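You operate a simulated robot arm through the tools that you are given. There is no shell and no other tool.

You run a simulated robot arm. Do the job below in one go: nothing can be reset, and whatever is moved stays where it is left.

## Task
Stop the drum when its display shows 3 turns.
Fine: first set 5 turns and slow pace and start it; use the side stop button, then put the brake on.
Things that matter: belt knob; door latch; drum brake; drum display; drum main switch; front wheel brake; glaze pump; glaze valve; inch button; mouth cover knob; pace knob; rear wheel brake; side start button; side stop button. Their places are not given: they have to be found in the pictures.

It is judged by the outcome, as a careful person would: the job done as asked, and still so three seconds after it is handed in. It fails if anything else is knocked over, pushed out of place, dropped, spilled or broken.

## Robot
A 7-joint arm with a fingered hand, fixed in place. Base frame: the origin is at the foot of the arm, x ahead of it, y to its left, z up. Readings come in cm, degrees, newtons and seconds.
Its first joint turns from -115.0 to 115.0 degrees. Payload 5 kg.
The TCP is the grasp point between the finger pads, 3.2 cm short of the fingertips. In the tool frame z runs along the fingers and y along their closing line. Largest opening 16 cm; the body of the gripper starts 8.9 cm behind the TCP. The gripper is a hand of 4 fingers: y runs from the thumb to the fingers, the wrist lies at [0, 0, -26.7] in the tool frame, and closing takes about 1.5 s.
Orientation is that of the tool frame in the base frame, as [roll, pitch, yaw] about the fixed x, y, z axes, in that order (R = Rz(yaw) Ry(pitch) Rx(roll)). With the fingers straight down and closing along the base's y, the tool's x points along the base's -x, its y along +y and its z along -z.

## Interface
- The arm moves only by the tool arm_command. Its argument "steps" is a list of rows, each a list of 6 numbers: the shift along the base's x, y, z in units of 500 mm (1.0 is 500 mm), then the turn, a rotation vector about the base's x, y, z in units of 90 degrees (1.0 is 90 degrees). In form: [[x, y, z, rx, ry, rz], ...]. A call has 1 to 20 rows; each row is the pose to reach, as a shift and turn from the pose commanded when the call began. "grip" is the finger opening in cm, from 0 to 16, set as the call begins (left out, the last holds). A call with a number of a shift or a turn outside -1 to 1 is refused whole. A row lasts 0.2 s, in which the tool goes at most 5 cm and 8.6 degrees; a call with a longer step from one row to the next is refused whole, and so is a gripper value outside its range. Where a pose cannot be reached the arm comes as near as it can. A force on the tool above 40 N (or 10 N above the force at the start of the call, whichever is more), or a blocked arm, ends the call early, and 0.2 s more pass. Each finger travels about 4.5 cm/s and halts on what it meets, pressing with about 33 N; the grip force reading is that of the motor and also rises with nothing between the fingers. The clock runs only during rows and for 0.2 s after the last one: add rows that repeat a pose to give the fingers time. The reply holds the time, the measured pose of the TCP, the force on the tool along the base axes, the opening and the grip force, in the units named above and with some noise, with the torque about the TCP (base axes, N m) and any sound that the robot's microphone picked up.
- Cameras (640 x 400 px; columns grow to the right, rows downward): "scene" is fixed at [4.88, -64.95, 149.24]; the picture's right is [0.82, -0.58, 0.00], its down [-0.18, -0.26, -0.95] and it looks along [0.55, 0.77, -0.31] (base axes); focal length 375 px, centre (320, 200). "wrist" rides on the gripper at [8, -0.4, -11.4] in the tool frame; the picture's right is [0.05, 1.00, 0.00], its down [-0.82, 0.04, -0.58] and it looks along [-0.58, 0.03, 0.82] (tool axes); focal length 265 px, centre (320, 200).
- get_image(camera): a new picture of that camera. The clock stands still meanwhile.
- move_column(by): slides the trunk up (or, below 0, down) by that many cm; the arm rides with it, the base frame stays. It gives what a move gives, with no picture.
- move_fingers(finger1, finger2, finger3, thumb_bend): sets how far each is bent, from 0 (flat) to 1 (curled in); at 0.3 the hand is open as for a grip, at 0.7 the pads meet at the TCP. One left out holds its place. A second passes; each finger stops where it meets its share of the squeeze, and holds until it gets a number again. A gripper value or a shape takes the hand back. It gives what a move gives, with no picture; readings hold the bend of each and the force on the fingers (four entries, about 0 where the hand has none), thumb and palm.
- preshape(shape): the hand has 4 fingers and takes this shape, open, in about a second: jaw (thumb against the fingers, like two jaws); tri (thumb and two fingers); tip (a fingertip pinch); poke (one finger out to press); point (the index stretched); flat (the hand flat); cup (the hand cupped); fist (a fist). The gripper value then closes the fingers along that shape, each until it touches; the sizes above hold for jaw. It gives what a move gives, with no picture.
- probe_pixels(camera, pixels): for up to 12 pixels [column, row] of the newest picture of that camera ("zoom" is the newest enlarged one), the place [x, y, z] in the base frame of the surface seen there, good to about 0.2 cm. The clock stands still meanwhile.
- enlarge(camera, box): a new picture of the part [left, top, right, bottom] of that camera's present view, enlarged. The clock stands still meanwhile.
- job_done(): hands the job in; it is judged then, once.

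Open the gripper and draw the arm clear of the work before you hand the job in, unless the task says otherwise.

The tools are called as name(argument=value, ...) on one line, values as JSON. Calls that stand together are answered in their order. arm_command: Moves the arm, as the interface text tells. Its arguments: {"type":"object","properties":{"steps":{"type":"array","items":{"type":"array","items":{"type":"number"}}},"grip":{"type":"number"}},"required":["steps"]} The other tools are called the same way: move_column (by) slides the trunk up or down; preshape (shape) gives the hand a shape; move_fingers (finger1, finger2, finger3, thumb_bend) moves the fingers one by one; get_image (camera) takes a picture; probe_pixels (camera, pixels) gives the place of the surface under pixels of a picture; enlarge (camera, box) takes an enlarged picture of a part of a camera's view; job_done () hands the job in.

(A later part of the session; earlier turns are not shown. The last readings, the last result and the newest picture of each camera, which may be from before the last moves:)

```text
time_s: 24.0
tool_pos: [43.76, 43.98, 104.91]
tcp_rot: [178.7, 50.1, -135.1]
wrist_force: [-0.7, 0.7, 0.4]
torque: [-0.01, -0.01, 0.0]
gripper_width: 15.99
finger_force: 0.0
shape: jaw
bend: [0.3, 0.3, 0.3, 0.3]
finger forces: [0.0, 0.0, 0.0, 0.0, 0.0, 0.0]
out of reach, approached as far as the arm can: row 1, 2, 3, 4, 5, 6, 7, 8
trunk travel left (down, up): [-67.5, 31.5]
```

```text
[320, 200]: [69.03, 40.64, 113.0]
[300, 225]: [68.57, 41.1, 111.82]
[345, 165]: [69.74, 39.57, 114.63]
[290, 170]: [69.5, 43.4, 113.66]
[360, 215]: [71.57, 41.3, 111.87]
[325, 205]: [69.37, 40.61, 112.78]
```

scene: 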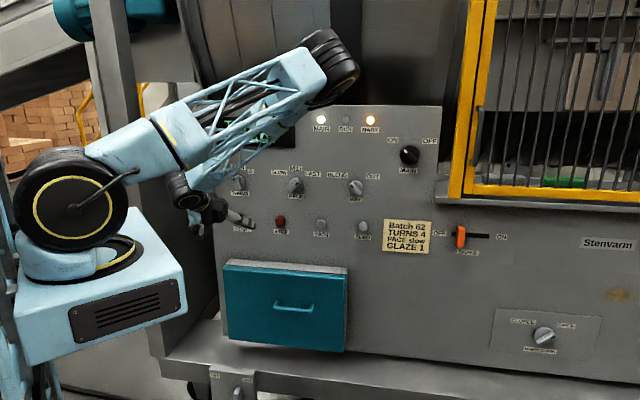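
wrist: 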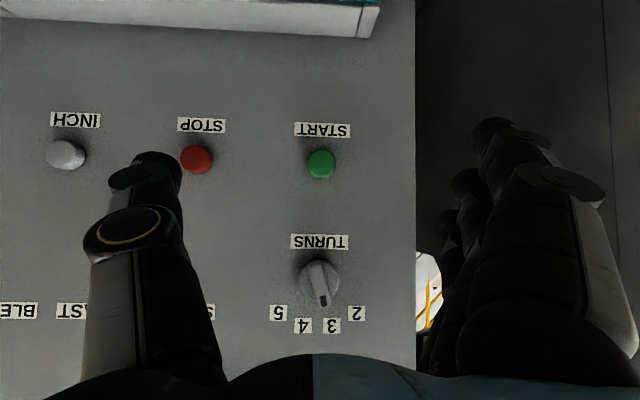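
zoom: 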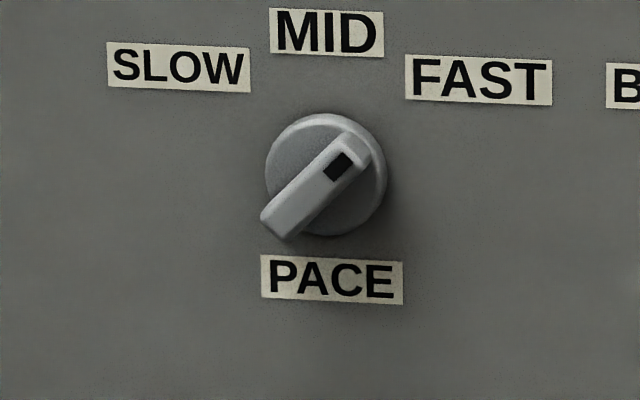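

Turns knob axis: u≈−0.9, z≈112.6, bar ~1.3 cm wide, tilted −16°. I'll level the hand facing the knob at standoff with a 5 cm opening.

arm_command(steps=[[0.009, 0.012, 0.019, 0.0392, -0.0392, 0], [0.018, 0.024, 0.038, 0.0784, -0.0784, 0], [0.028, 0.036, 0.058, 0.1176, -0.1176, 0], [0.037, 0.047, 0.077, 0.1568, -0.1568, 0], [0.046, 0.059, 0.096, 0.1959, -0.1959, 0], [0.055, 0.071, 0.115, 0.2351, -0.2351, 0], [0.065, 0.083, 0.135, 0.2743, -0.2743, 0], [0.0738, 0.0948, 0.154, 0.3135, -0.3135, 0], [0.0738, 0.0948, 0.154, 0.3135, -0.3135, 0], [0.0738, 0.0948, 0.154, 0.3135, -0.3135, 0]], grip=5)

get_image(camera="wrist")

get_image(camera="scene")

```text
time_s: 26.3
tool_pos: [62.17, 35.32, 126.9]
tcp_rot: [-98.2, 41.8, -45.1]
wrist_force: [-0.3, 0.3, 0.0]
torque: [0.01, 0.0, -0.03]
gripper_width: 5.0
finger_force: 0.1
shape: jaw
bend: [0.73, 0.73, 0.73, 0.7]
finger forces: [0.0, 0.1, 0.0, 0.0, 0.0, 0.0]
out of reach, approached as far as the arm can: row 2, 3, 4, 5, 6, 7, 8, 9, 10
trunk travel left (down, up): [-67.5, 31.5]
stopped in row 10: the arm was blocked; the commanded pose is now the measured one
```

```text
taken
```

wrist: 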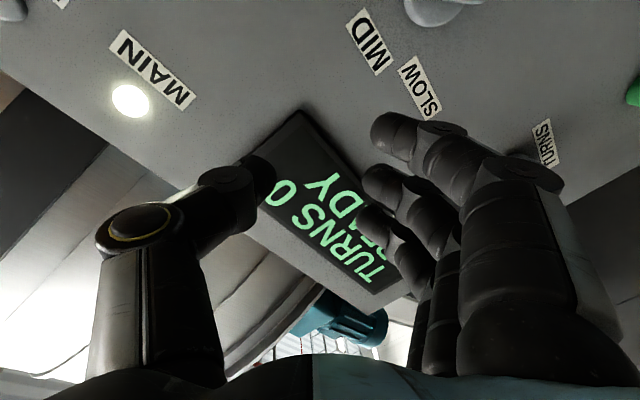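

```text
taken
```

scene: 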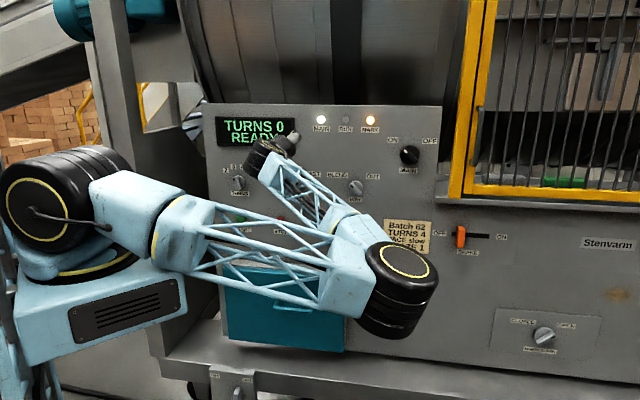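

The arm flipped into an awkward elbow-low posture and stopped (no contact force). I'll check elbow and hand clearances before recovering.

probe_pixels(camera="scene", pixels=[[400, 265], [390, 310], [350, 260], [270, 160], [292, 138], [300, 185], [250, 250], [60, 195]])

```text
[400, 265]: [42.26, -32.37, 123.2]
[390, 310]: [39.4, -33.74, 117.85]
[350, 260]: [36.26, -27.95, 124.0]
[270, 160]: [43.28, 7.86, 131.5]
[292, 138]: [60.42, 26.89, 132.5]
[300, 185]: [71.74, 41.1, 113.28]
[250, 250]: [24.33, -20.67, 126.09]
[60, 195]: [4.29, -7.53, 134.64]
```

Elbow is far from the panel at (42,−33). I'll back the hand away from the panel first, then lower the trunk so the forearm can come in level.

arm_command(steps=[[-0.04, -0.04, 0, 0, 0, 0], [-0.08, -0.08, 0, 0, 0, 0], [-0.12, -0.12, 0, 0, 0, 0], [-0.16, -0.16, 0, 0, 0, 0], [-0.2, -0.2, 0, 0, 0, 0], [-0.2, -0.2, 0, 0, 0, 0]])

get_image(camera="scene")

```text
time_s: 27.7
tool_pos: [58.26, 26.51, 126.33]
tcp_rot: [-98.5, 42.4, -45.3]
wrist_force: [-0.3, -0.3, -0.3]
torque: [-0.01, -0.02, 0.05]
gripper_width: 4.99
finger_force: 0.1
shape: jaw
bend: [0.73, 0.73, 0.73, 0.7]
finger forces: [0.0, 0.0, 0.0, 0.0, 0.0, 0.0]
out of reach, approached as far as the arm can: row 3, 4, 5, 6
trunk travel left (down, up): [-67.5, 31.5]
```

```text
taken
```

scene: 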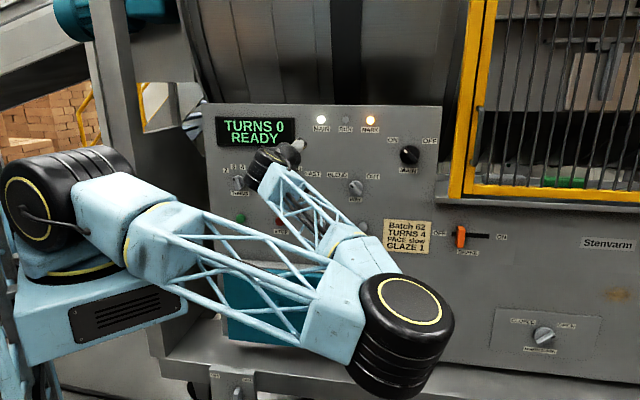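

Hand is at depth 60, clear. I'll unfold the arm outward to the front-right free space to reset the elbow posture, before lowering the trunk.

arm_command(steps=[[0.031, -0.069, -0.016, 0.0328, 0.029, -0.0637], [0.062, -0.139, -0.032, 0.0655, 0.058, -0.1274], [0.093, -0.208, -0.048, 0.0983, 0.087, -0.1911], [0.124, -0.277, -0.065, 0.131, 0.116, -0.2549], [0.155, -0.346, -0.081, 0.1638, 0.145, -0.3186], [0.186, -0.416, -0.097, 0.1965, 0.174, -0.3823], [0.217, -0.485, -0.113, 0.2293, 0.2031, -0.446], [0.248, -0.554, -0.129, 0.2621, 0.2321, -0.5097], [0.279, -0.624, -0.145, 0.2948, 0.2611, -0.5734], [0.31, -0.693, -0.161, 0.3276, 0.2901, -0.6371], [0.341, -0.762, -0.178, 0.3603, 0.3191, -0.7009], [0.372, -0.831, -0.194, 0.3931, 0.3481, -0.7646], [0.403, -0.901, -0.21, 0.4258, 0.3771, -0.8283], [0.434, -0.97, -0.226, 0.4586, 0.4061, -0.892], [0.434, -0.97, -0.226, 0.4586, 0.4061, -0.892], [0.434, -0.97, -0.226, 0.4586, 0.4061, -0.892]])

get_image(camera="scene")

get_image(camera="wrist")

```text
time_s: 28.6
tool_pos: [65.19, 13.21, 125.68]
tcp_rot: [-100.5, 45.7, -68.0]
wrist_force: [-0.2, 0.5, -0.1]
torque: [0.01, 0.0, -0.04]
gripper_width: 5.01
finger_force: 0.1
shape: jaw
bend: [0.73, 0.73, 0.73, 0.7]
finger forces: [0.0, 0.0, 0.0, 0.0, 0.0, 0.0]
out of reach, approached as far as the arm can: row 2
trunk travel left (down, up): [-67.5, 31.5]
stopped in row 4: the arm was blocked; the commanded pose is now the measured one
```

```text
taken
```

scene: 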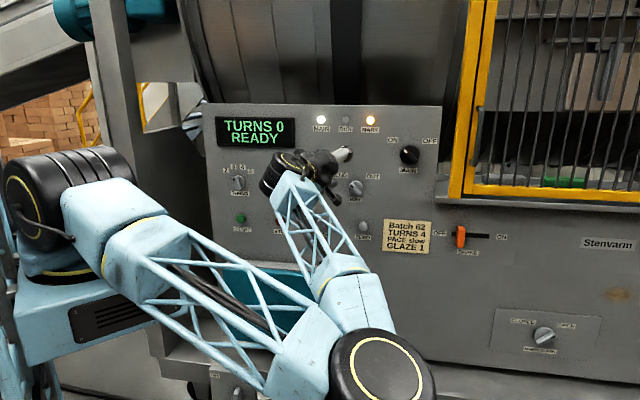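

```text
taken
```

wrist: 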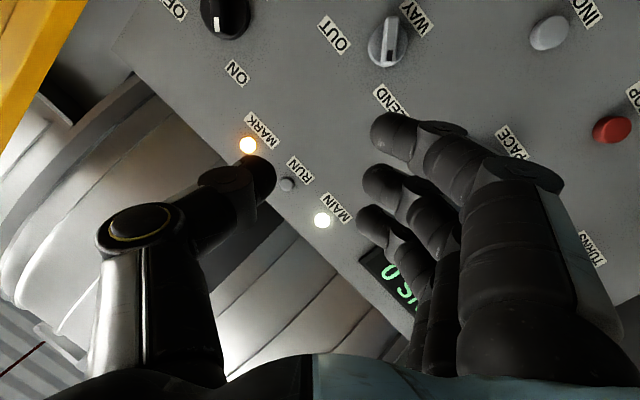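

Blocked by the posture mid-way (no contact). I'll try extending outward with translation only, to straighten the elbow.

arm_command(steps=[[0.05, -0.06, -0.02, 0, 0, 0], [0.1, -0.12, -0.04, 0, 0, 0], [0.15, -0.18, -0.06, 0, 0, 0], [0.2, -0.24, -0.08, 0, 0, 0], [0.25, -0.3, -0.1, 0, 0, 0], [0.3, -0.36, -0.12, 0, 0, 0], [0.35, -0.42, -0.14, 0, 0, 0], [0.4, -0.48, -0.16, 0, 0, 0], [0.4, -0.48, -0.16, 0, 0, 0]])

get_image(camera="scene")

```text
time_s: 30.6
tool_pos: [85.47, -10.55, 117.68]
tcp_rot: [-100.7, 45.9, -67.8]
wrist_force: [0.4, 0.5, 0.3]
torque: [-0.03, 0.0, -0.01]
gripper_width: 4.98
finger_force: 0.0
shape: jaw
bend: [0.73, 0.73, 0.73, 0.7]
finger forces: [0.1, 0.1, 0.0, 0.1, 0.0, 0.0]
trunk travel left (down, up): [-67.5, 31.5]
```

```text
taken
```

scene: 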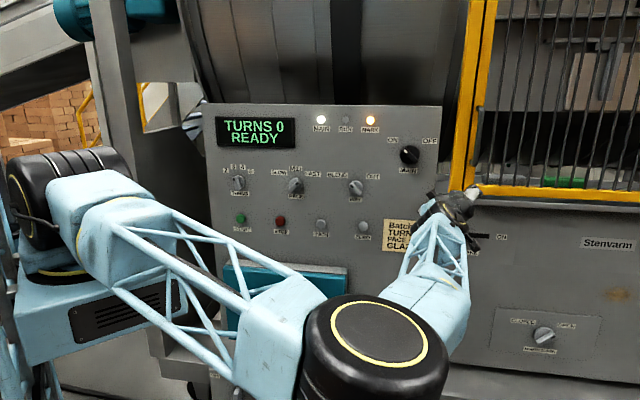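

Fully reached. The roll seems limited in one direction, so I'll roll the hand about its own axis the other way (toward camera-up) here in free space and see if it's free.

arm_command(steps=[[0, 0, 0, -0.0781, -0.045, 0.0117], [0, 0, 0, -0.1562, -0.09, 0.0235], [0, 0, 0, -0.2343, -0.135, 0.0352], [0, 0, 0, -0.3124, -0.18, 0.0469], [0, 0, 0, -0.3905, -0.225, 0.0586], [0, 0, 0, -0.4685, -0.27, 0.0704], [0, 0, 0, -0.5466, -0.315, 0.0821], [0, 0, 0, -0.6247, -0.36, 0.0938], [0, 0, 0, -0.7028, -0.405, 0.1055], [0, 0, 0, -0.7809, -0.45, 0.1173], [0, 0, 0, -0.859, -0.495, 0.129], [0, 0, 0, -0.859, -0.495, 0.129]])

get_image(camera="scene")

get_image(camera="wrist")

```text
time_s: 33.2
tool_pos: [85.07, -10.43, 117.64]
tcp_rot: [-100.1, -43.1, -53.0]
wrist_force: [-0.1, 0.4, 0.6]
torque: [-0.01, 0.01, -0.04]
gripper_width: 5.0
finger_force: 0.0
shape: jaw
bend: [0.73, 0.73, 0.73, 0.7]
finger forces: [0.0, 0.0, 0.0, 0.1, 0.0, 0.0]
trunk travel left (down, up): [-67.5, 31.5]
```

```text
taken
```

scene: 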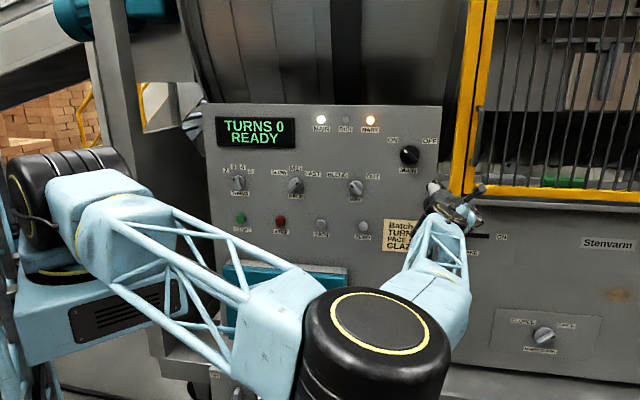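

```text
taken
```

wrist: 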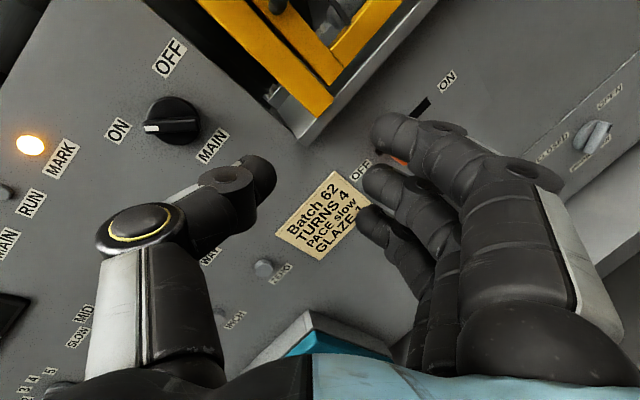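

The roll is free in this direction, and the scene display remains visible. I'll lower the trunk 28 cm so the arm works level below the display's sight line.

move_column(by=-28)

get_image(camera="scene")

```text
time_s: 36.1
tool_pos: [85.03, -10.66, 89.64]
tcp_rot: [-100.1, -43.1, -53.1]
wrist_force: [0.5, 0.4, -0.4]
torque: [0.01, -0.01, -0.01]
gripper_width: 4.99
finger_force: 0.1
shape: jaw
bend: [0.73, 0.73, 0.73, 0.7]
finger forces: [0.1, 0.0, 0.0, 0.0, 0.0, 0.0]
trunk travel left (down, up): [-39.5, 59.5]
```

```text
taken
```

scene: 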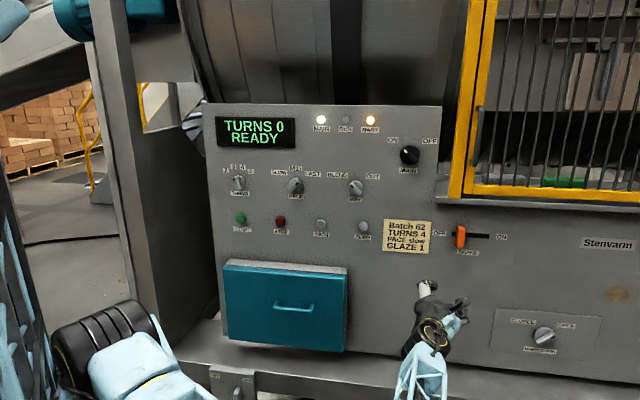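

The view is clear now. I'll bring the hand up in front of the pace knob, level and camera-up, at depth 66.

arm_command(steps=[[-0.034, 0.061, 0.033, -0.0259, -0.0269, 0.0136], [-0.069, 0.123, 0.067, -0.0519, -0.0538, 0.0271], [-0.103, 0.184, 0.1, -0.0778, -0.0807, 0.0407], [-0.137, 0.246, 0.134, -0.1038, -0.1077, 0.0542], [-0.171, 0.307, 0.167, -0.1297, -0.1346, 0.0678], [-0.206, 0.369, 0.201, -0.1557, -0.1615, 0.0813], [-0.24, 0.43, 0.234, -0.1816, -0.1884, 0.0949], [-0.274, 0.491, 0.267, -0.2075, -0.2153, 0.1085], [-0.309, 0.553, 0.301, -0.2335, -0.2422, 0.122], [-0.343, 0.614, 0.334, -0.2594, -0.2691, 0.1356], [-0.377, 0.676, 0.368, -0.2854, -0.2961, 0.1491], [-0.411, 0.737, 0.401, -0.3113, -0.323, 0.1627], [-0.446, 0.799, 0.435, -0.3373, -0.3499, 0.1762], [-0.48, 0.86, 0.468, -0.3632, -0.3768, 0.1898], [-0.48, 0.86, 0.468, -0.3632, -0.3768, 0.1898]])

get_image(camera="scene")

get_image(camera="wrist")

```text
time_s: 39.3
tool_pos: [60.33, 32.49, 115.46]
tcp_rot: [-165.5, -88.7, 30.2]
wrist_force: [0.2, 0.0, 1.5]
torque: [-0.01, 0.02, -0.05]
gripper_width: 5.0
finger_force: 0.0
shape: jaw
bend: [0.73, 0.73, 0.73, 0.7]
finger forces: [0.1, 0.1, 0.0, 0.1, 0.0, 0.1]
out of reach, approached as far as the arm can: row 5, 6, 7, 8, 9, 10, 11, 12, 13, 14, 15
trunk travel left (down, up): [-39.5, 59.5]
```

```text
taken
```

scene: 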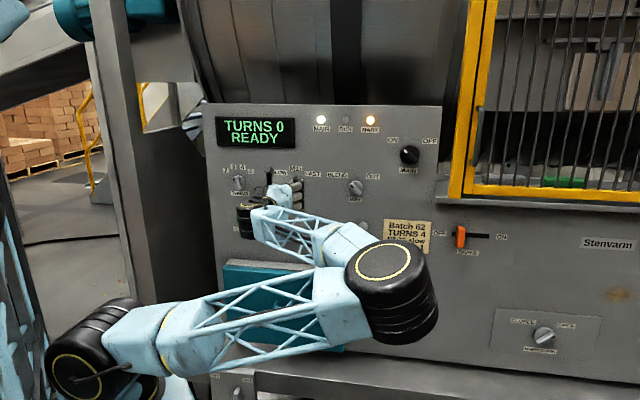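

```text
taken
```

wrist: 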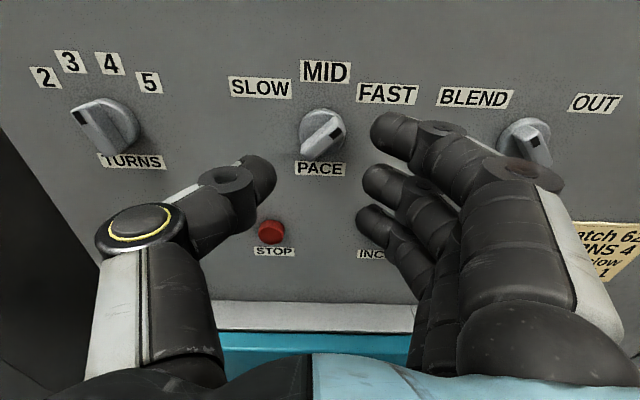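

Excellent: the hand faces the pace knob, which is at (322,133), and the display stays visible. I'll measure the pace knob precisely.

enlarge(camera="wrist", box=[270, 90, 380, 170])

probe_pixels(camera="wrist", pixels=[[338, 120], [308, 152], [322, 135], [300, 125], [345, 140], [310, 115], [263, 180], [375, 130], [270, 235]])

```text
5.00 times, centred on (325, 130) of wrist
```

zoom: 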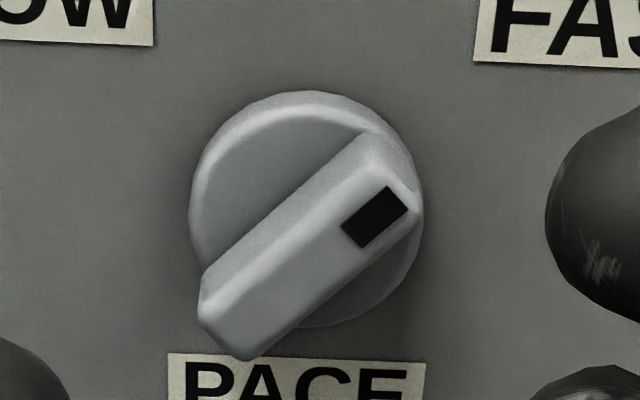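

```text
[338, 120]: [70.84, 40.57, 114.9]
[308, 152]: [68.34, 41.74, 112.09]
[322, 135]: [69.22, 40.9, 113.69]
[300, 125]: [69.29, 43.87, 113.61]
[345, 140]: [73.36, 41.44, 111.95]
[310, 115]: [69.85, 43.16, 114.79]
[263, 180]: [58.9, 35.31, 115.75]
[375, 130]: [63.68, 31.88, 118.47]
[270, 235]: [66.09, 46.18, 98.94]
```

I'll probe the bar's front face and disc edges in the enlarged view.

probe_pixels(camera="zoom", pixels=[[222, 325], [390, 195], [305, 260], [200, 220], [305, 100], [412, 250], [330, 318], [260, 110], [290, 205], [240, 350]])

```text
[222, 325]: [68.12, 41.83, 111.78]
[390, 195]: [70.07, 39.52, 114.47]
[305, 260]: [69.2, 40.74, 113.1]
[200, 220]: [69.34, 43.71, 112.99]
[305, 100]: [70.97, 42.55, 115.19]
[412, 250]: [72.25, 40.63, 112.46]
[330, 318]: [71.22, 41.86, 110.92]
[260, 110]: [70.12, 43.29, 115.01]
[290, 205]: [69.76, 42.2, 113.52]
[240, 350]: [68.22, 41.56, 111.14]
```

Pace axis: u≈20.2, z≈113.1, bar at +48° with front at depth 77.6. I'll roll the hand +48° to align the jaw with the bar and advance to depth 70.

arm_command(steps=[[0.008, 0.008, 0, 0.054, 0.054, 0], [0.016, 0.016, 0, 0.108, 0.108, 0], [0.024, 0.025, 0, 0.162, 0.162, 0], [0.031, 0.033, 0, 0.215, 0.215, 0], [0.039, 0.041, 0, 0.269, 0.269, 0], [0.047, 0.049, 0, 0.323, 0.323, 0], [0.055, 0.0574, 0.001, 0.377, 0.377, 0], [0.055, 0.0574, 0.001, 0.377, 0.377, 0]])

get_image(camera="wrist")

get_image(camera="scene")

```text
time_s: 41.1
tool_pos: [63.09, 35.36, 115.52]
tcp_rot: [-90.0, -41.9, -45.1]
wrist_force: [-0.2, 0.3, 1.3]
torque: [0.01, 0.03, 0.0]
gripper_width: 4.98
finger_force: 0.1
shape: jaw
bend: [0.73, 0.73, 0.73, 0.7]
finger forces: [0.0, 0.0, 0.0, 0.0, 0.1, 0.0]
trunk travel left (down, up): [-39.5, 59.5]
```

```text
taken
```

wrist: 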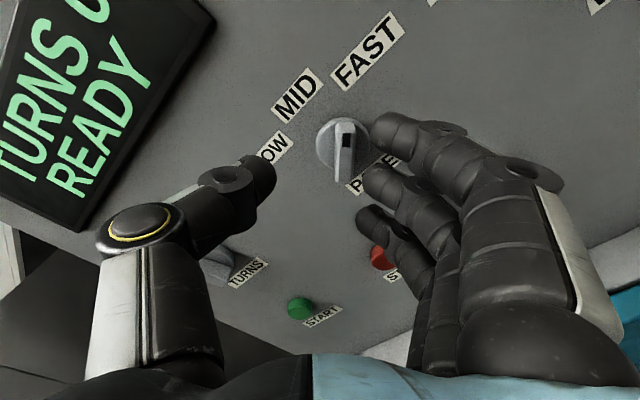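

```text
taken
```

scene: 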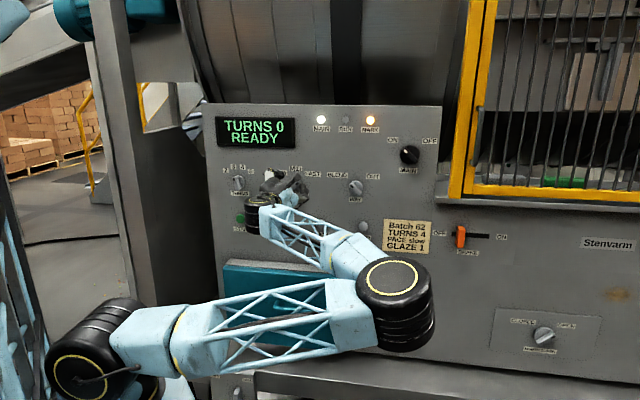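

Roll is 42° and z is 2.4 cm high; I'll correct to u=20.2, z=113.1, roll 48°, depth 72.

arm_command(steps=[[0.02, 0.012, -0.024, 0.024, 0.024, 0], [0.042, 0.0254, -0.048, 0.047, 0.047, 0], [0.042, 0.0254, -0.048, 0.047, 0.047, 0]])

get_image(camera="wrist")

```text
time_s: 41.9
tool_pos: [65.3, 36.52, 113.07]
tcp_rot: [-90.0, -36.0, -45.0]
wrist_force: [-0.3, 0.8, -1.1]
torque: [0.0, 0.03, -0.01]
gripper_width: 5.0
finger_force: 0.2
shape: jaw
bend: [0.73, 0.73, 0.73, 0.7]
finger forces: [0.0, 0.0, 0.1, 0.0, 0.0, 0.0]
trunk travel left (down, up): [-39.5, 59.5]
```

```text
taken
```

wrist: 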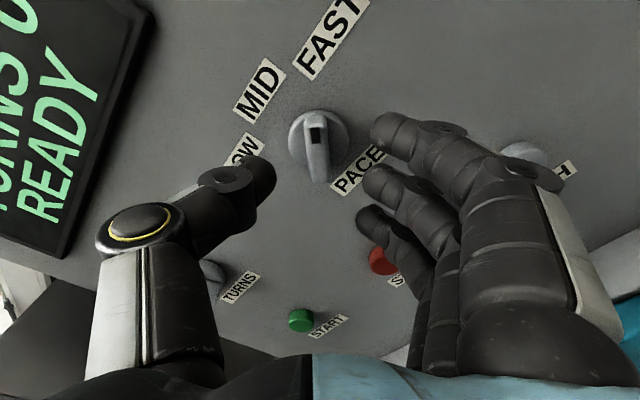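

I overshot the roll (now 54°); correct back by 5° and advance 4 cm so the fingers straddle the bar.

arm_command(steps=[[0.019, 0.019, 0, -0.039, -0.039, 0], [0.038, 0.038, 0, -0.039, -0.039, 0], [0.0566, 0.0566, 0, -0.039, -0.039, 0], [0.0566, 0.0566, 0, -0.039, -0.039, 0]])

get_image(camera="wrist")

```text
time_s: 42.9
tool_pos: [68.25, 39.66, 113.28]
tcp_rot: [-90.0, -40.9, -45.1]
wrist_force: [0.5, 0.4, 0.1]
torque: [0.0, -0.04, 0.02]
gripper_width: 5.0
finger_force: 0.0
shape: jaw
bend: [0.73, 0.73, 0.73, 0.7]
finger forces: [0.0, 0.0, 0.1, 0.0, 0.0, 0.0]
trunk travel left (down, up): [-39.5, 59.5]
```

```text
taken
```

wrist: 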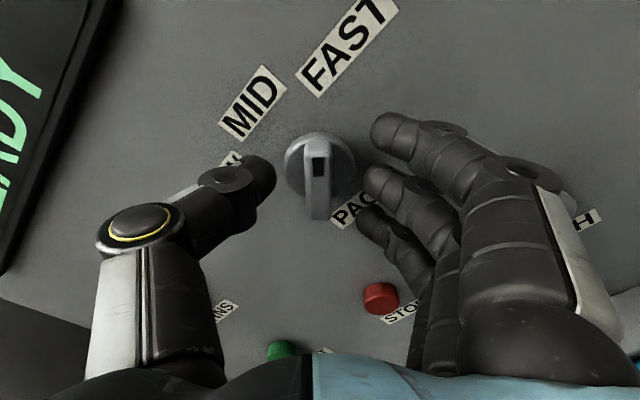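

The bar at (318,180) is centred between thumb and fingers, no contact. I'll close to 1.8 cm around it.

arm_command(steps=[[0, 0, 0, 0, 0, 0], [0, 0, 0, 0, 0, 0], [0, 0, 0, 0, 0, 0], [0, 0, 0, 0, 0, 0], [0, 0, 0, 0, 0, 0]], grip=1.8)

get_image(camera="wrist")

```text
time_s: 44.1
tool_pos: [68.24, 39.54, 113.2]
tcp_rot: [-90.0, -41.0, -45.1]
wrist_force: [0.5, -0.3, -0.4]
torque: [-0.03, -0.04, 0.0]
gripper_width: 1.86
finger_force: 0.1
shape: jaw
bend: [0.72, 0.72, 0.72, 0.7]
finger forces: [0.0, 0.1, 0.1, 0.0, 0.0, 0.0]
trunk travel left (down, up): [-39.5, 59.5]
```

```text
taken
```

wrist: 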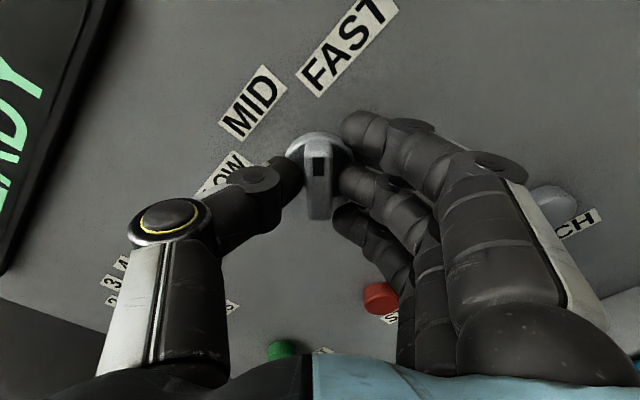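

Fingers flank the bar. I'll advance 0.8 cm more for a deeper hold and close snugly.

arm_command(steps=[[0.006, 0.006, 0, 0, 0, 0], [0.0113, 0.0113, 0, 0, 0, 0], [0.0113, 0.0113, 0, 0, 0, 0]])

arm_command(steps=[[0, 0, 0, 0, 0, 0], [0, 0, 0, 0, 0, 0], [0, 0, 0, 0, 0, 0]], grip=1.0)

get_image(camera="wrist")

```text
time_s: 44.9
tool_pos: [68.51, 40.04, 113.25]
tcp_rot: [-89.9, -41.0, -45.1]
wrist_force: [-16.4, -15.4, -2.4]
torque: [-0.12, 0.17, 0.02]
gripper_width: 1.82
finger_force: 0.1
shape: jaw
bend: [0.7, 0.75, 0.71, 0.71]
finger forces: [0.0, 14.5, 1.2, 0.0, 7.3, 0.0]
trunk travel left (down, up): [-39.5, 59.5]
```

```text
time_s: 45.7
tool_pos: [68.59, 40.02, 113.26]
tcp_rot: [-89.9, -40.9, -45.1]
wrist_force: [-13.6, -8.0, 8.6]
torque: [0.2, -0.35, 0.31]
gripper_width: 1.36
finger_force: 33.7
shape: jaw
bend: [0.71, 0.75, 0.72, 0.7]
finger forces: [1.4, 13.2, 11.5, 0.0, 31.5, 0.0]
trunk travel left (down, up): [-39.5, 59.5]
```

```text
taken
```

wrist: 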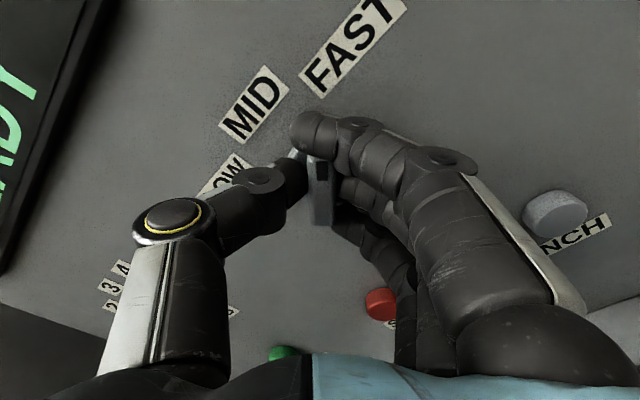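

Gripped (1.36 cm). I'll ease back 0.3 cm and turn the knob counter-clockwise by about 97° toward SLOW.

arm_command(steps=[[-0.004, -0.004, 0, -0.0423, -0.0423, 0], [-0.004, -0.004, 0, -0.0847, -0.0847, 0], [-0.004, -0.004, 0, -0.127, -0.127, 0], [-0.004, -0.004, 0, -0.1693, -0.1693, 0], [-0.004, -0.004, 0, -0.2117, -0.2117, 0], [-0.004, -0.004, 0, -0.254, -0.254, 0], [-0.004, -0.004, 0, -0.2963, -0.2963, 0], [-0.004, -0.004, 0, -0.3387, -0.3387, 0], [-0.004, -0.004, 0, -0.381, -0.381, 0], [-0.004, -0.004, 0, -0.4233, -0.4233, 0], [-0.004, -0.004, 0, -0.4657, -0.4657, 0], [-0.004, -0.004, 0, -0.508, -0.508, 0], [-0.004, -0.004, 0, -0.5503, -0.5503, 0], [-0.004, -0.004, 0, -0.5927, -0.5927, 0], [-0.004, -0.004, 0, -0.635, -0.635, 0], [-0.004, -0.004, 0, -0.6773, -0.6773, 0], [-0.004, -0.004, 0, -0.7197, -0.7197, 0], [-0.004, -0.004, 0, -0.762, -0.762, 0], [-0.004, -0.004, 0, -0.762, -0.762, 0]])

get_image(camera="wrist")

get_image(camera="scene")

```text
time_s: 47.7
tool_pos: [68.33, 39.44, 113.26]
tcp_rot: [-94.3, -76.8, -39.2]
wrist_force: [-3.2, 14.3, 17.8]
torque: [0.25, -0.15, 0.08]
gripper_width: 0.97
finger_force: 32.8
shape: jaw
bend: [0.71, 0.75, 0.73, 0.7]
finger forces: [4.6, 5.2, 5.4, 0.0, 29.1, 0.0]
out of reach, approached as far as the arm can: row 7, 8, 9, 10
trunk travel left (down, up): [-39.5, 59.5]
stopped in row 10: the force on the tool passed its limit at 120 N (the readings are from after the stop); the commanded pose is now the measured one
```

```text
taken
```

wrist: 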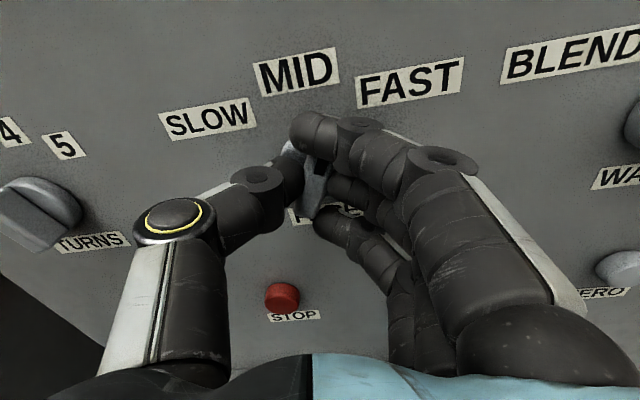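

```text
taken
```

scene: 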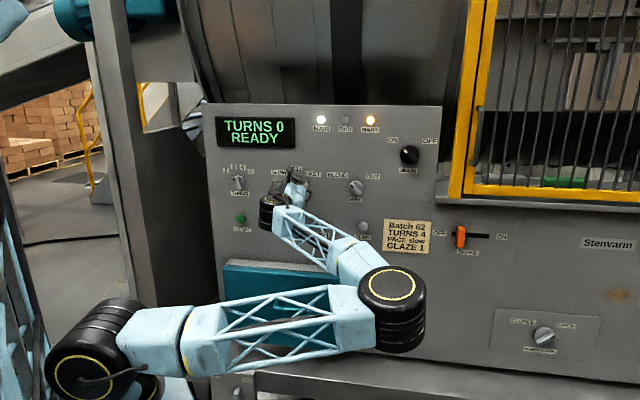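

The arm hit its posture limit near roll 15° and force peaked; I'll open the fingers at once to release the knob and look.

arm_command(steps=[[0, 0, 0, 0, 0, 0], [0, 0, 0, 0, 0, 0], [0, 0, 0, 0, 0, 0], [0, 0, 0, 0, 0, 0]], grip=5)

get_image(camera="wrist")

```text
time_s: 48.7
tool_pos: [68.6, 39.33, 112.95]
tcp_rot: [-95.4, -76.5, -38.5]
wrist_force: [-0.8, -0.4, 1.2]
torque: [-0.04, -0.03, -0.02]
gripper_width: 4.95
finger_force: 0.1
shape: jaw
bend: [0.73, 0.73, 0.73, 0.7]
finger forces: [0.0, 0.0, 0.0, 0.1, 0.1, 0.0]
trunk travel left (down, up): [-39.5, 59.5]
```

```text
taken
```

wrist: 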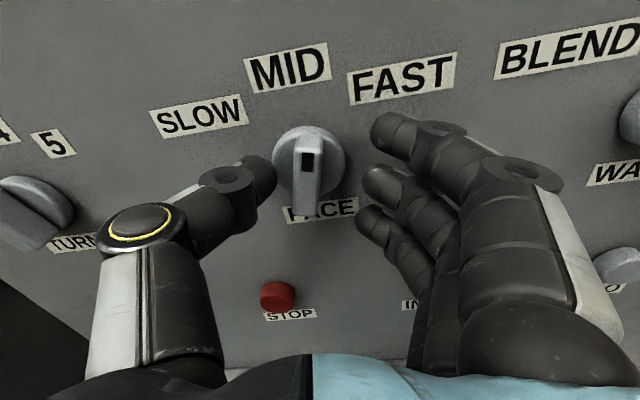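

The knob now points at MID. This wrist roll is near its limit, so I'll retreat 10 cm and roll the hand the other way (camera-down), where there should be plenty of roll travel.

arm_command(steps=[[-0.035, -0.035, 0, 0, 0, 0], [-0.07, -0.07, 0, 0, 0, 0], [-0.105, -0.105, 0, 0.04, 0.04, 0], [-0.14, -0.14, 0, 0.08, 0.08, 0], [-0.14, -0.14, 0, 0.14, 0.14, 0], [-0.14, -0.14, 0, 0.2, 0.2, 0], [-0.14, -0.14, 0, 0.26, 0.26, 0], [-0.14, -0.14, 0, 0.32, 0.32, 0], [-0.14, -0.14, 0, 0.38, 0.38, 0], [-0.14, -0.14, 0, 0.44, 0.44, 0], [-0.14, -0.14, 0, 0.5, 0.5, 0], [-0.14, -0.14, 0, 0.56, 0.56, 0], [-0.14, -0.14, 0, 0.62, 0.62, 0], [-0.14, -0.14, 0, 0.68, 0.68, 0], [-0.14, -0.14, 0, 0.7071, 0.7071, 0], [-0.14, -0.14, 0, 0.7071, 0.7071, 0]])

get_image(camera="scene")

```text
time_s: 52.1
tool_pos: [61.67, 32.16, 113.12]
tcp_rot: [-88.7, 13.4, -43.5]
wrist_force: [0.5, -0.2, 0.1]
torque: [0.03, 0.01, 0.0]
gripper_width: 4.96
finger_force: 0.0
shape: jaw
bend: [0.73, 0.73, 0.73, 0.7]
finger forces: [0.0, 0.0, 0.0, 0.0, 0.0, 0.1]
trunk travel left (down, up): [-39.5, 59.5]
```

```text
taken
```

scene: 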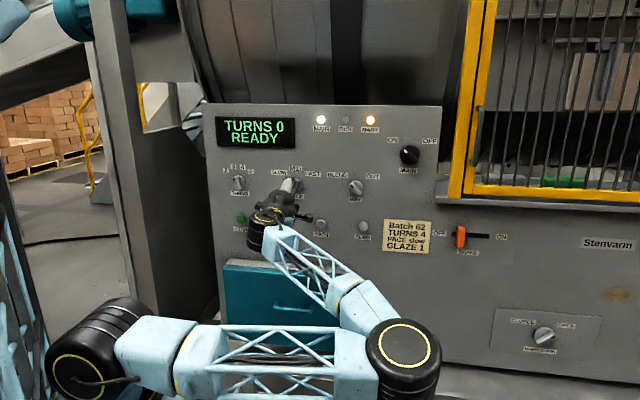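

Reached freely (roll 103°). I'll continue rolling +77° to 180° (camera-down) at standoff.

arm_command(steps=[[0, 0, 0, 0.06, 0.06, 0], [0, 0, 0, 0.12, 0.12, 0], [0, 0, 0, 0.18, 0.18, 0], [0, 0, 0, 0.24, 0.24, 0], [0, 0, 0, 0.3, 0.3, 0], [0, 0, 0, 0.36, 0.36, 0], [0, 0, 0, 0.42, 0.42, 0], [0, 0, 0, 0.48, 0.48, 0], [0, 0, 0, 0.54, 0.54, -0.006], [0, 0, 0, 0.605, 0.605, -0.013], [0, 0, 0, 0.605, 0.605, -0.013]])

get_image(camera="wrist")

get_image(camera="scene")

```text
time_s: 54.5
tool_pos: [61.75, 32.32, 112.98]
tcp_rot: [25.3, 89.1, 68.5]
wrist_force: [-0.2, 0.7, 0.2]
torque: [0.03, 0.02, 0.01]
gripper_width: 4.96
finger_force: 0.2
shape: jaw
bend: [0.73, 0.73, 0.73, 0.7]
finger forces: [0.0, 0.0, 0.0, 0.0, 0.1, 0.1]
trunk travel left (down, up): [-39.5, 59.5]
```

```text
taken
```

wrist: 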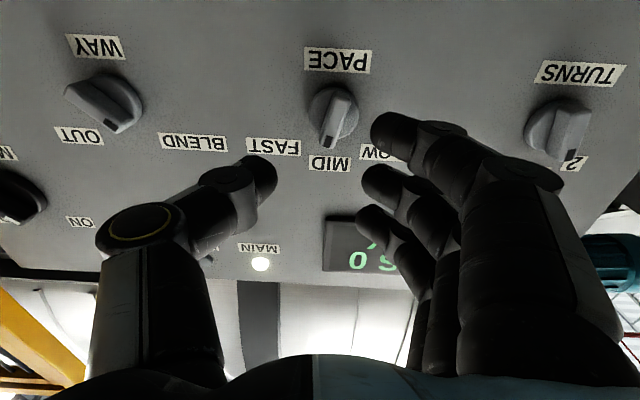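

```text
taken
```

scene: 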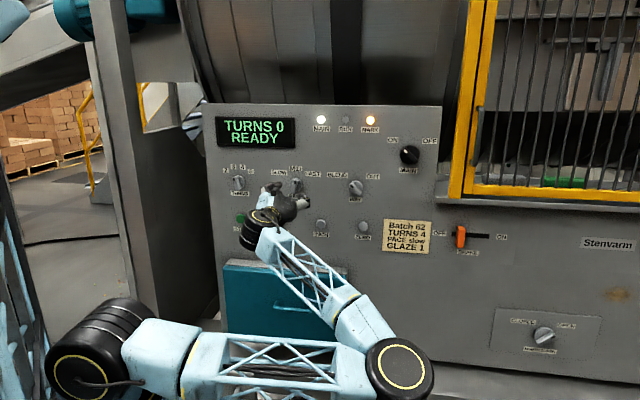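

Roll 180 reached freely; the knob bar at (332,120) points to MID. I'll advance to depth 76 with u corrected to 20.2.

arm_command(steps=[[0.03, 0.036, 0, 0, 0, 0], [0.063, 0.072, 0.001, 0, 0, 0], [0.095, 0.108, 0.002, 0, 0, 0], [0.1258, 0.143, 0.002, 0, 0, 0], [0.1258, 0.143, 0.002, 0, 0, 0]])

get_image(camera="wrist")

```text
time_s: 55.7
tool_pos: [67.91, 39.43, 112.93]
tcp_rot: [18.9, 89.2, 62.1]
wrist_force: [1.2, 0.6, -0.5]
torque: [0.04, 0.01, 0.04]
gripper_width: 4.94
finger_force: 0.1
shape: jaw
bend: [0.73, 0.73, 0.73, 0.7]
finger forces: [0.0, 0.0, 0.1, 0.0, 0.0, 0.0]
trunk travel left (down, up): [-39.5, 59.5]
```

```text
taken
```

wrist: 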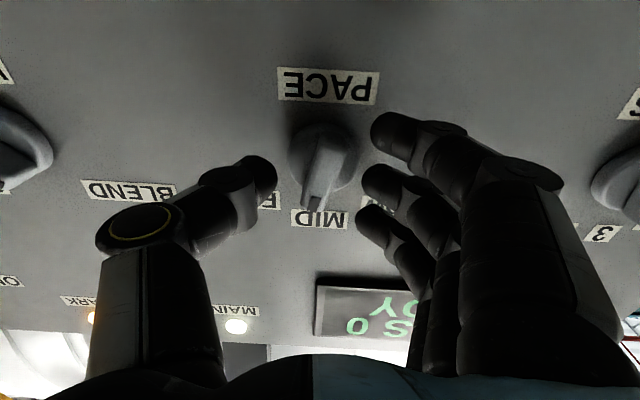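

Bar centred again. Closing on it with a small 0.3 cm advance.

arm_command(steps=[[0.005, 0.005, 0.002, 0, 0, 0], [0.005, 0.005, 0.002, 0, 0, 0], [0.005, 0.005, 0.002, 0, 0, 0], [0.005, 0.005, 0.002, 0, 0, 0], [0.005, 0.005, 0.002, 0, 0, 0], [0.005, 0.005, 0.002, 0, 0, 0]], grip=1.1)

get_image(camera="wrist")

```text
time_s: 57.1
tool_pos: [68.11, 39.71, 113.07]
tcp_rot: [20.1, 89.2, 63.1]
wrist_force: [2.1, 3.2, -1.2]
torque: [0.02, -0.03, 0.1]
gripper_width: 0.87
finger_force: 33.5
shape: jaw
bend: [0.72, 0.72, 0.69, 0.7]
finger forces: [9.3, 10.8, 10.1, 0.0, 28.0, 0.1]
trunk travel left (down, up): [-39.5, 59.5]
```

```text
taken
```

wrist: 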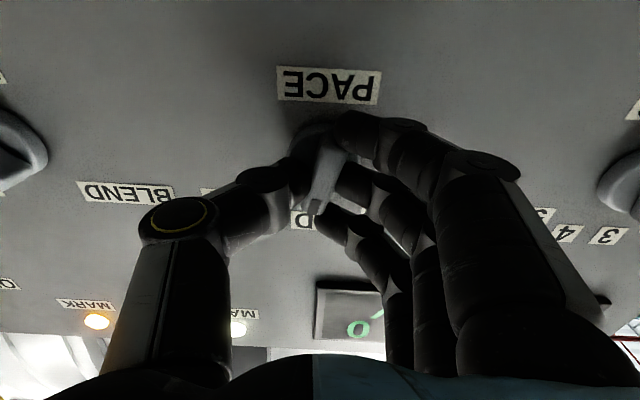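

Gripped. Now turning counter-clockwise ~55° toward SLOW in small rows.

arm_command(steps=[[0, 0, 0, -0.039, -0.039, 0], [0, 0, 0, -0.0785, -0.0785, 0], [0, 0, 0, -0.118, -0.118, 0], [0, 0, 0, -0.157, -0.157, 0], [0, 0, 0, -0.196, -0.196, 0], [0, 0, 0, -0.236, -0.236, 0], [0, 0, 0, -0.275, -0.275, 0], [0, 0, 0, -0.314, -0.314, 0], [0, 0, 0, -0.353, -0.353, 0], [0, 0, 0, -0.393, -0.393, 0], [0, 0, 0, -0.432, -0.432, 0], [0, 0, 0, -0.432, -0.432, 0]])

get_image(camera="wrist")

enlarge(camera="scene", box=[205, 100, 385, 240])

```text
time_s: 59.7
tool_pos: [68.1, 39.8, 113.25]
tcp_rot: [-87.7, 35.2, -44.0]
wrist_force: [-3.2, 10.3, -2.1]
torque: [-0.11, 0.12, 0.26]
gripper_width: 0.85
finger_force: 32.8
shape: jaw
bend: [0.72, 0.71, 0.69, 0.7]
finger forces: [9.5, 14.3, 14.2, 0.0, 25.5, 0.0]
trunk travel left (down, up): [-39.5, 59.5]
```

```text
taken
```

wrist: 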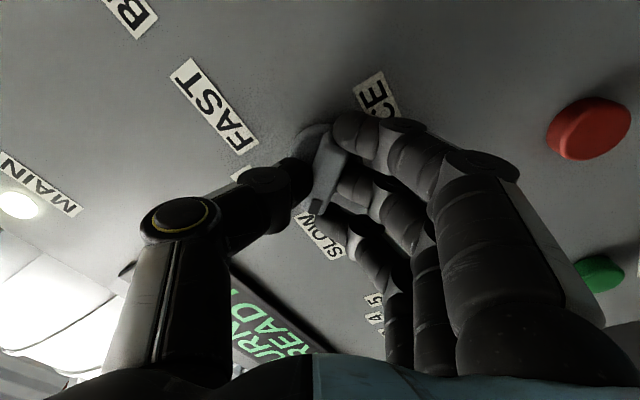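

```text
2.86 times, centred on (295, 170) of scene
```

zoom: 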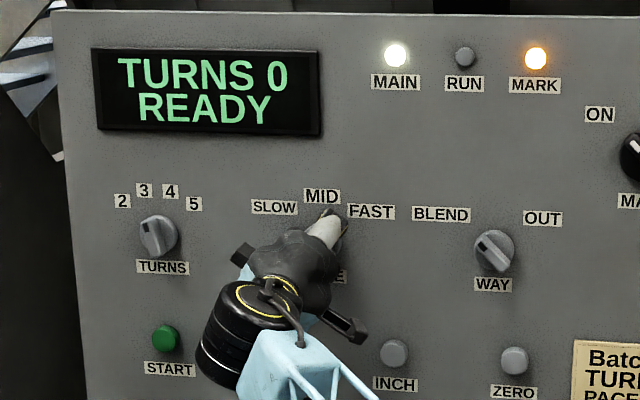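

The mark at (315,207) now sits beside the SLOW label. I'll release and check where the knob stands.

arm_command(steps=[[0, 0, 0, 0, 0, 0], [0, 0, 0, 0, 0, 0], [0, 0, 0, 0, 0, 0], [-0.03, -0.03, 0, 0, 0, 0], [-0.07, -0.07, 0, 0, 0, 0], [-0.11, -0.11, 0, 0, 0, 0], [-0.14, -0.14, 0, 0, 0, 0], [-0.14, -0.14, 0, 0, 0, 0]], grip=5)

get_image(camera="wrist")

enlarge(camera="scene", box=[205, 100, 385, 240])

```text
time_s: 61.5
tool_pos: [60.96, 32.84, 113.32]
tcp_rot: [-87.6, 35.3, -44.0]
wrist_force: [0.6, -0.1, -0.9]
torque: [-0.04, 0.0, 0.03]
gripper_width: 4.93
finger_force: 0.0
shape: jaw
bend: [0.73, 0.73, 0.73, 0.7]
finger forces: [0.0, 0.0, 0.1, 0.0, 0.0, 0.0]
trunk travel left (down, up): [-39.5, 59.5]
```

```text
taken
```

wrist: 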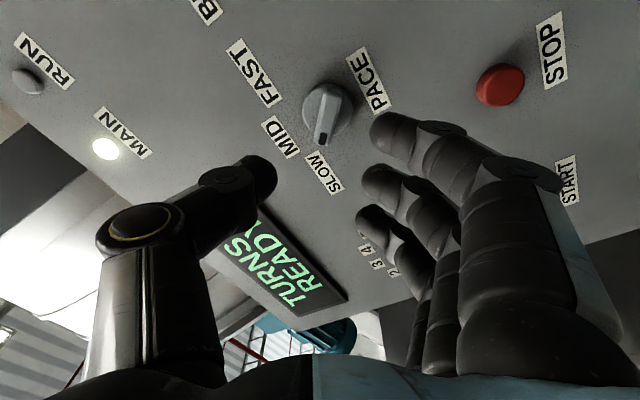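

```text
2.86 times, centred on (295, 170) of scene
```

zoom: 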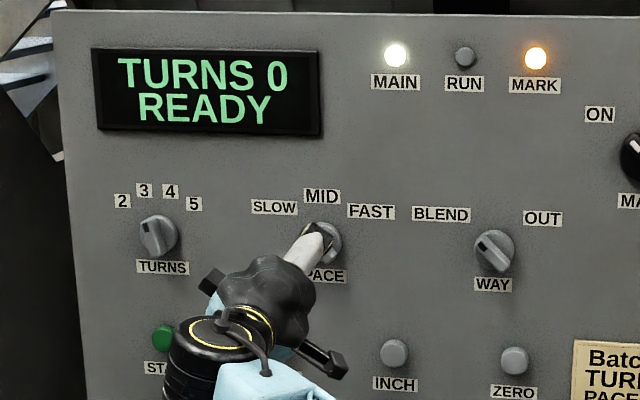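

Pace now points at SLOW. Next, slide left to the turns knob (u≈−0.9) at standoff, rolling +39° to match its −16° bar.

arm_command(steps=[[-0.042, 0.042, 0, 0.0437, 0.0437, 0], [-0.084, 0.084, 0, 0.0874, 0.0874, 0], [-0.126, 0.126, 0, 0.1311, 0.1311, 0], [-0.168, 0.168, 0, 0.1749, 0.1749, 0], [-0.21, 0.21, 0, 0.2186, 0.2186, 0], [-0.252, 0.252, 0, 0.2623, 0.2623, 0], [-0.294, 0.294, 0, 0.306, 0.306, 0], [-0.294, 0.294, 0, 0.306, 0.306, 0]])

get_image(camera="wrist")

get_image(camera="scene")

```text
time_s: 62.9
tool_pos: [49.59, 37.79, 126.82]
tcp_rot: [-69.0, 37.9, -27.2]
wrist_force: [0.9, -2.0, 0.1]
torque: [-0.06, 0.0, 0.16]
gripper_width: 5.01
finger_force: 0.0
shape: jaw
bend: [0.73, 0.73, 0.73, 0.7]
finger forces: [0.1, 0.0, 0.0, 0.0, 0.0, 0.0]
out of reach, approached as far as the arm can: row 3, 4, 5, 6
trunk travel left (down, up): [-39.5, 59.5]
stopped in row 6: the arm was blocked; the commanded pose is now the measured one
```

```text
taken
```

wrist: 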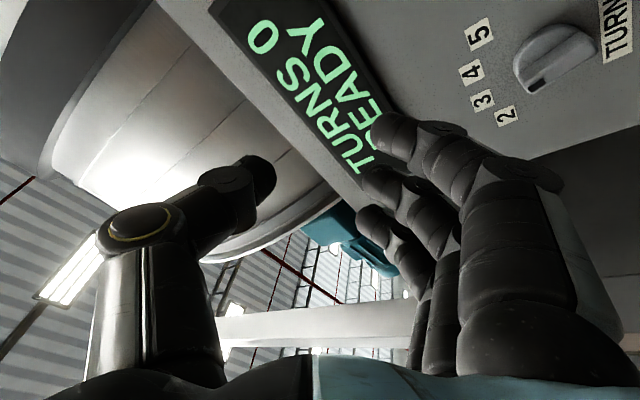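

```text
taken
```

scene: 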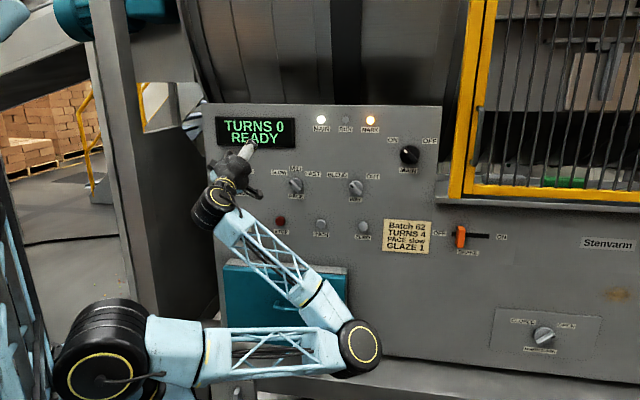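

The arm is too folded there. I'll swing back right to free space (u≈45) restoring the level pose, then lower the trunk more so the reach to the turns knob is less folded.

arm_command(steps=[[0.052, -0.052, -0.028, 0.002, 0.029, -0.002], [0.104, -0.103, -0.055, 0.004, 0.057, -0.003], [0.157, -0.155, -0.083, 0.005, 0.086, -0.005], [0.209, -0.206, -0.11, 0.007, 0.114, -0.007], [0.261, -0.258, -0.138, 0.009, 0.143, -0.009], [0.313, -0.31, -0.166, 0.011, 0.172, -0.01], [0.365, -0.361, -0.193, 0.013, 0.2, -0.012], [0.418, -0.413, -0.221, 0.014, 0.229, -0.014], [0.47, -0.464, -0.248, 0.016, 0.257, -0.015], [0.522, -0.516, -0.276, 0.018, 0.286, -0.017], [0.522, -0.516, -0.276, 0.018, 0.286, -0.017]])

get_image(camera="scene")

probe_pixels(camera="scene", pixels=[[285, 285], [292, 305], [285, 266], [340, 300], [228, 300], [300, 350]])

```text
time_s: 65.3
tool_pos: [75.75, 12.26, 112.75]
tcp_rot: [-90.2, 59.9, -45.0]
wrist_force: [0.4, -0.1, -0.5]
torque: [0.01, -0.02, 0.02]
gripper_width: 5.0
finger_force: 0.1
shape: jaw
bend: [0.73, 0.73, 0.73, 0.7]
finger forces: [0.1, 0.0, 0.0, 0.1, 0.1, 0.1]
trunk travel left (down, up): [-39.5, 59.5]
```

```text
taken
```

scene: 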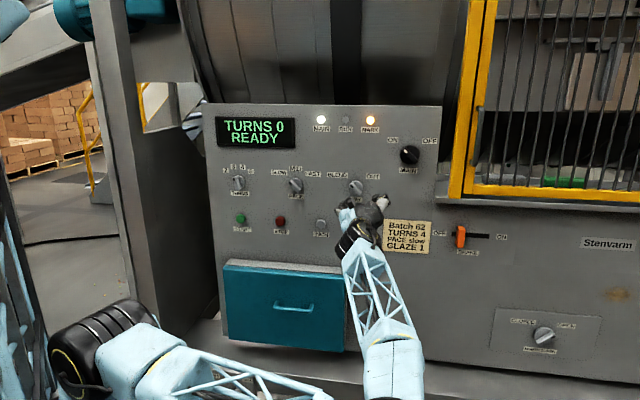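

```text
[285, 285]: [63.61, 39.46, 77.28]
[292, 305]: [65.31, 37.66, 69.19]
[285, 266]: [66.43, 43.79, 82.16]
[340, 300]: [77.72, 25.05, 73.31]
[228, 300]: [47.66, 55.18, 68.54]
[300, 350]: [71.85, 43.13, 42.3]
```

Good posture regained; drawer front is at depth 72.8 and below z=82, so no conflict. Lower the trunk 22 cm.

move_column(by=-22)

```text
time_s: 67.6
tool_pos: [75.72, 12.09, 90.78]
tcp_rot: [-90.0, 59.7, -45.0]
wrist_force: [0.3, -0.9, -0.2]
torque: [-0.04, 0.0, 0.01]
gripper_width: 5.0
finger_force: 0.2
shape: jaw
bend: [0.73, 0.73, 0.73, 0.7]
finger forces: [0.0, 0.0, 0.0, 0.0, 0.0, 0.0]
trunk travel left (down, up): [-17.5, 81.5]
```

Now raise to z≈113 in front of the pace knob (u=20, depth 68) as a first stage.

arm_command(steps=[[-0.03, 0.048, 0.049, 0, 0, 0], [-0.06, 0.097, 0.098, 0, 0, 0], [-0.09, 0.145, 0.147, 0, 0, 0], [-0.12, 0.194, 0.196, 0, 0, 0], [-0.15, 0.242, 0.244, 0, 0, 0], [-0.18, 0.291, 0.293, 0, 0, 0], [-0.21, 0.339, 0.342, 0, 0, 0], [-0.24, 0.388, 0.391, 0, 0, 0], [-0.27, 0.436, 0.44, 0, 0, 0], [-0.27, 0.436, 0.44, 0, 0, 0]])

get_image(camera="scene")

```text
time_s: 69.8
tool_pos: [61.93, 34.06, 112.84]
tcp_rot: [-90.2, 59.9, -44.9]
wrist_force: [-0.2, 0.3, -0.2]
torque: [-0.02, 0.04, -0.01]
gripper_width: 5.02
finger_force: 0.1
shape: jaw
bend: [0.73, 0.73, 0.73, 0.7]
finger forces: [0.0, 0.1, 0.0, 0.1, 0.1, 0.1]
trunk travel left (down, up): [-17.5, 81.5]
```

```text
taken
```

scene: 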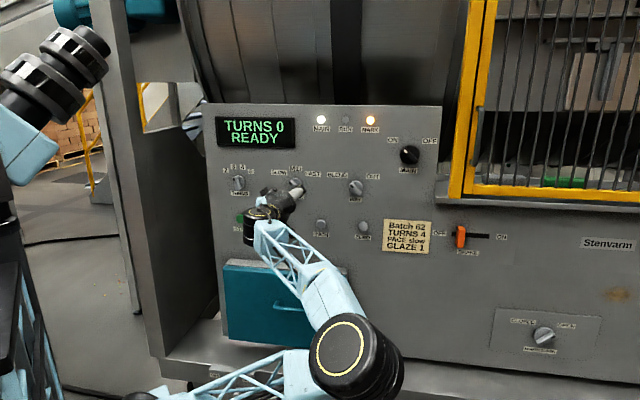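

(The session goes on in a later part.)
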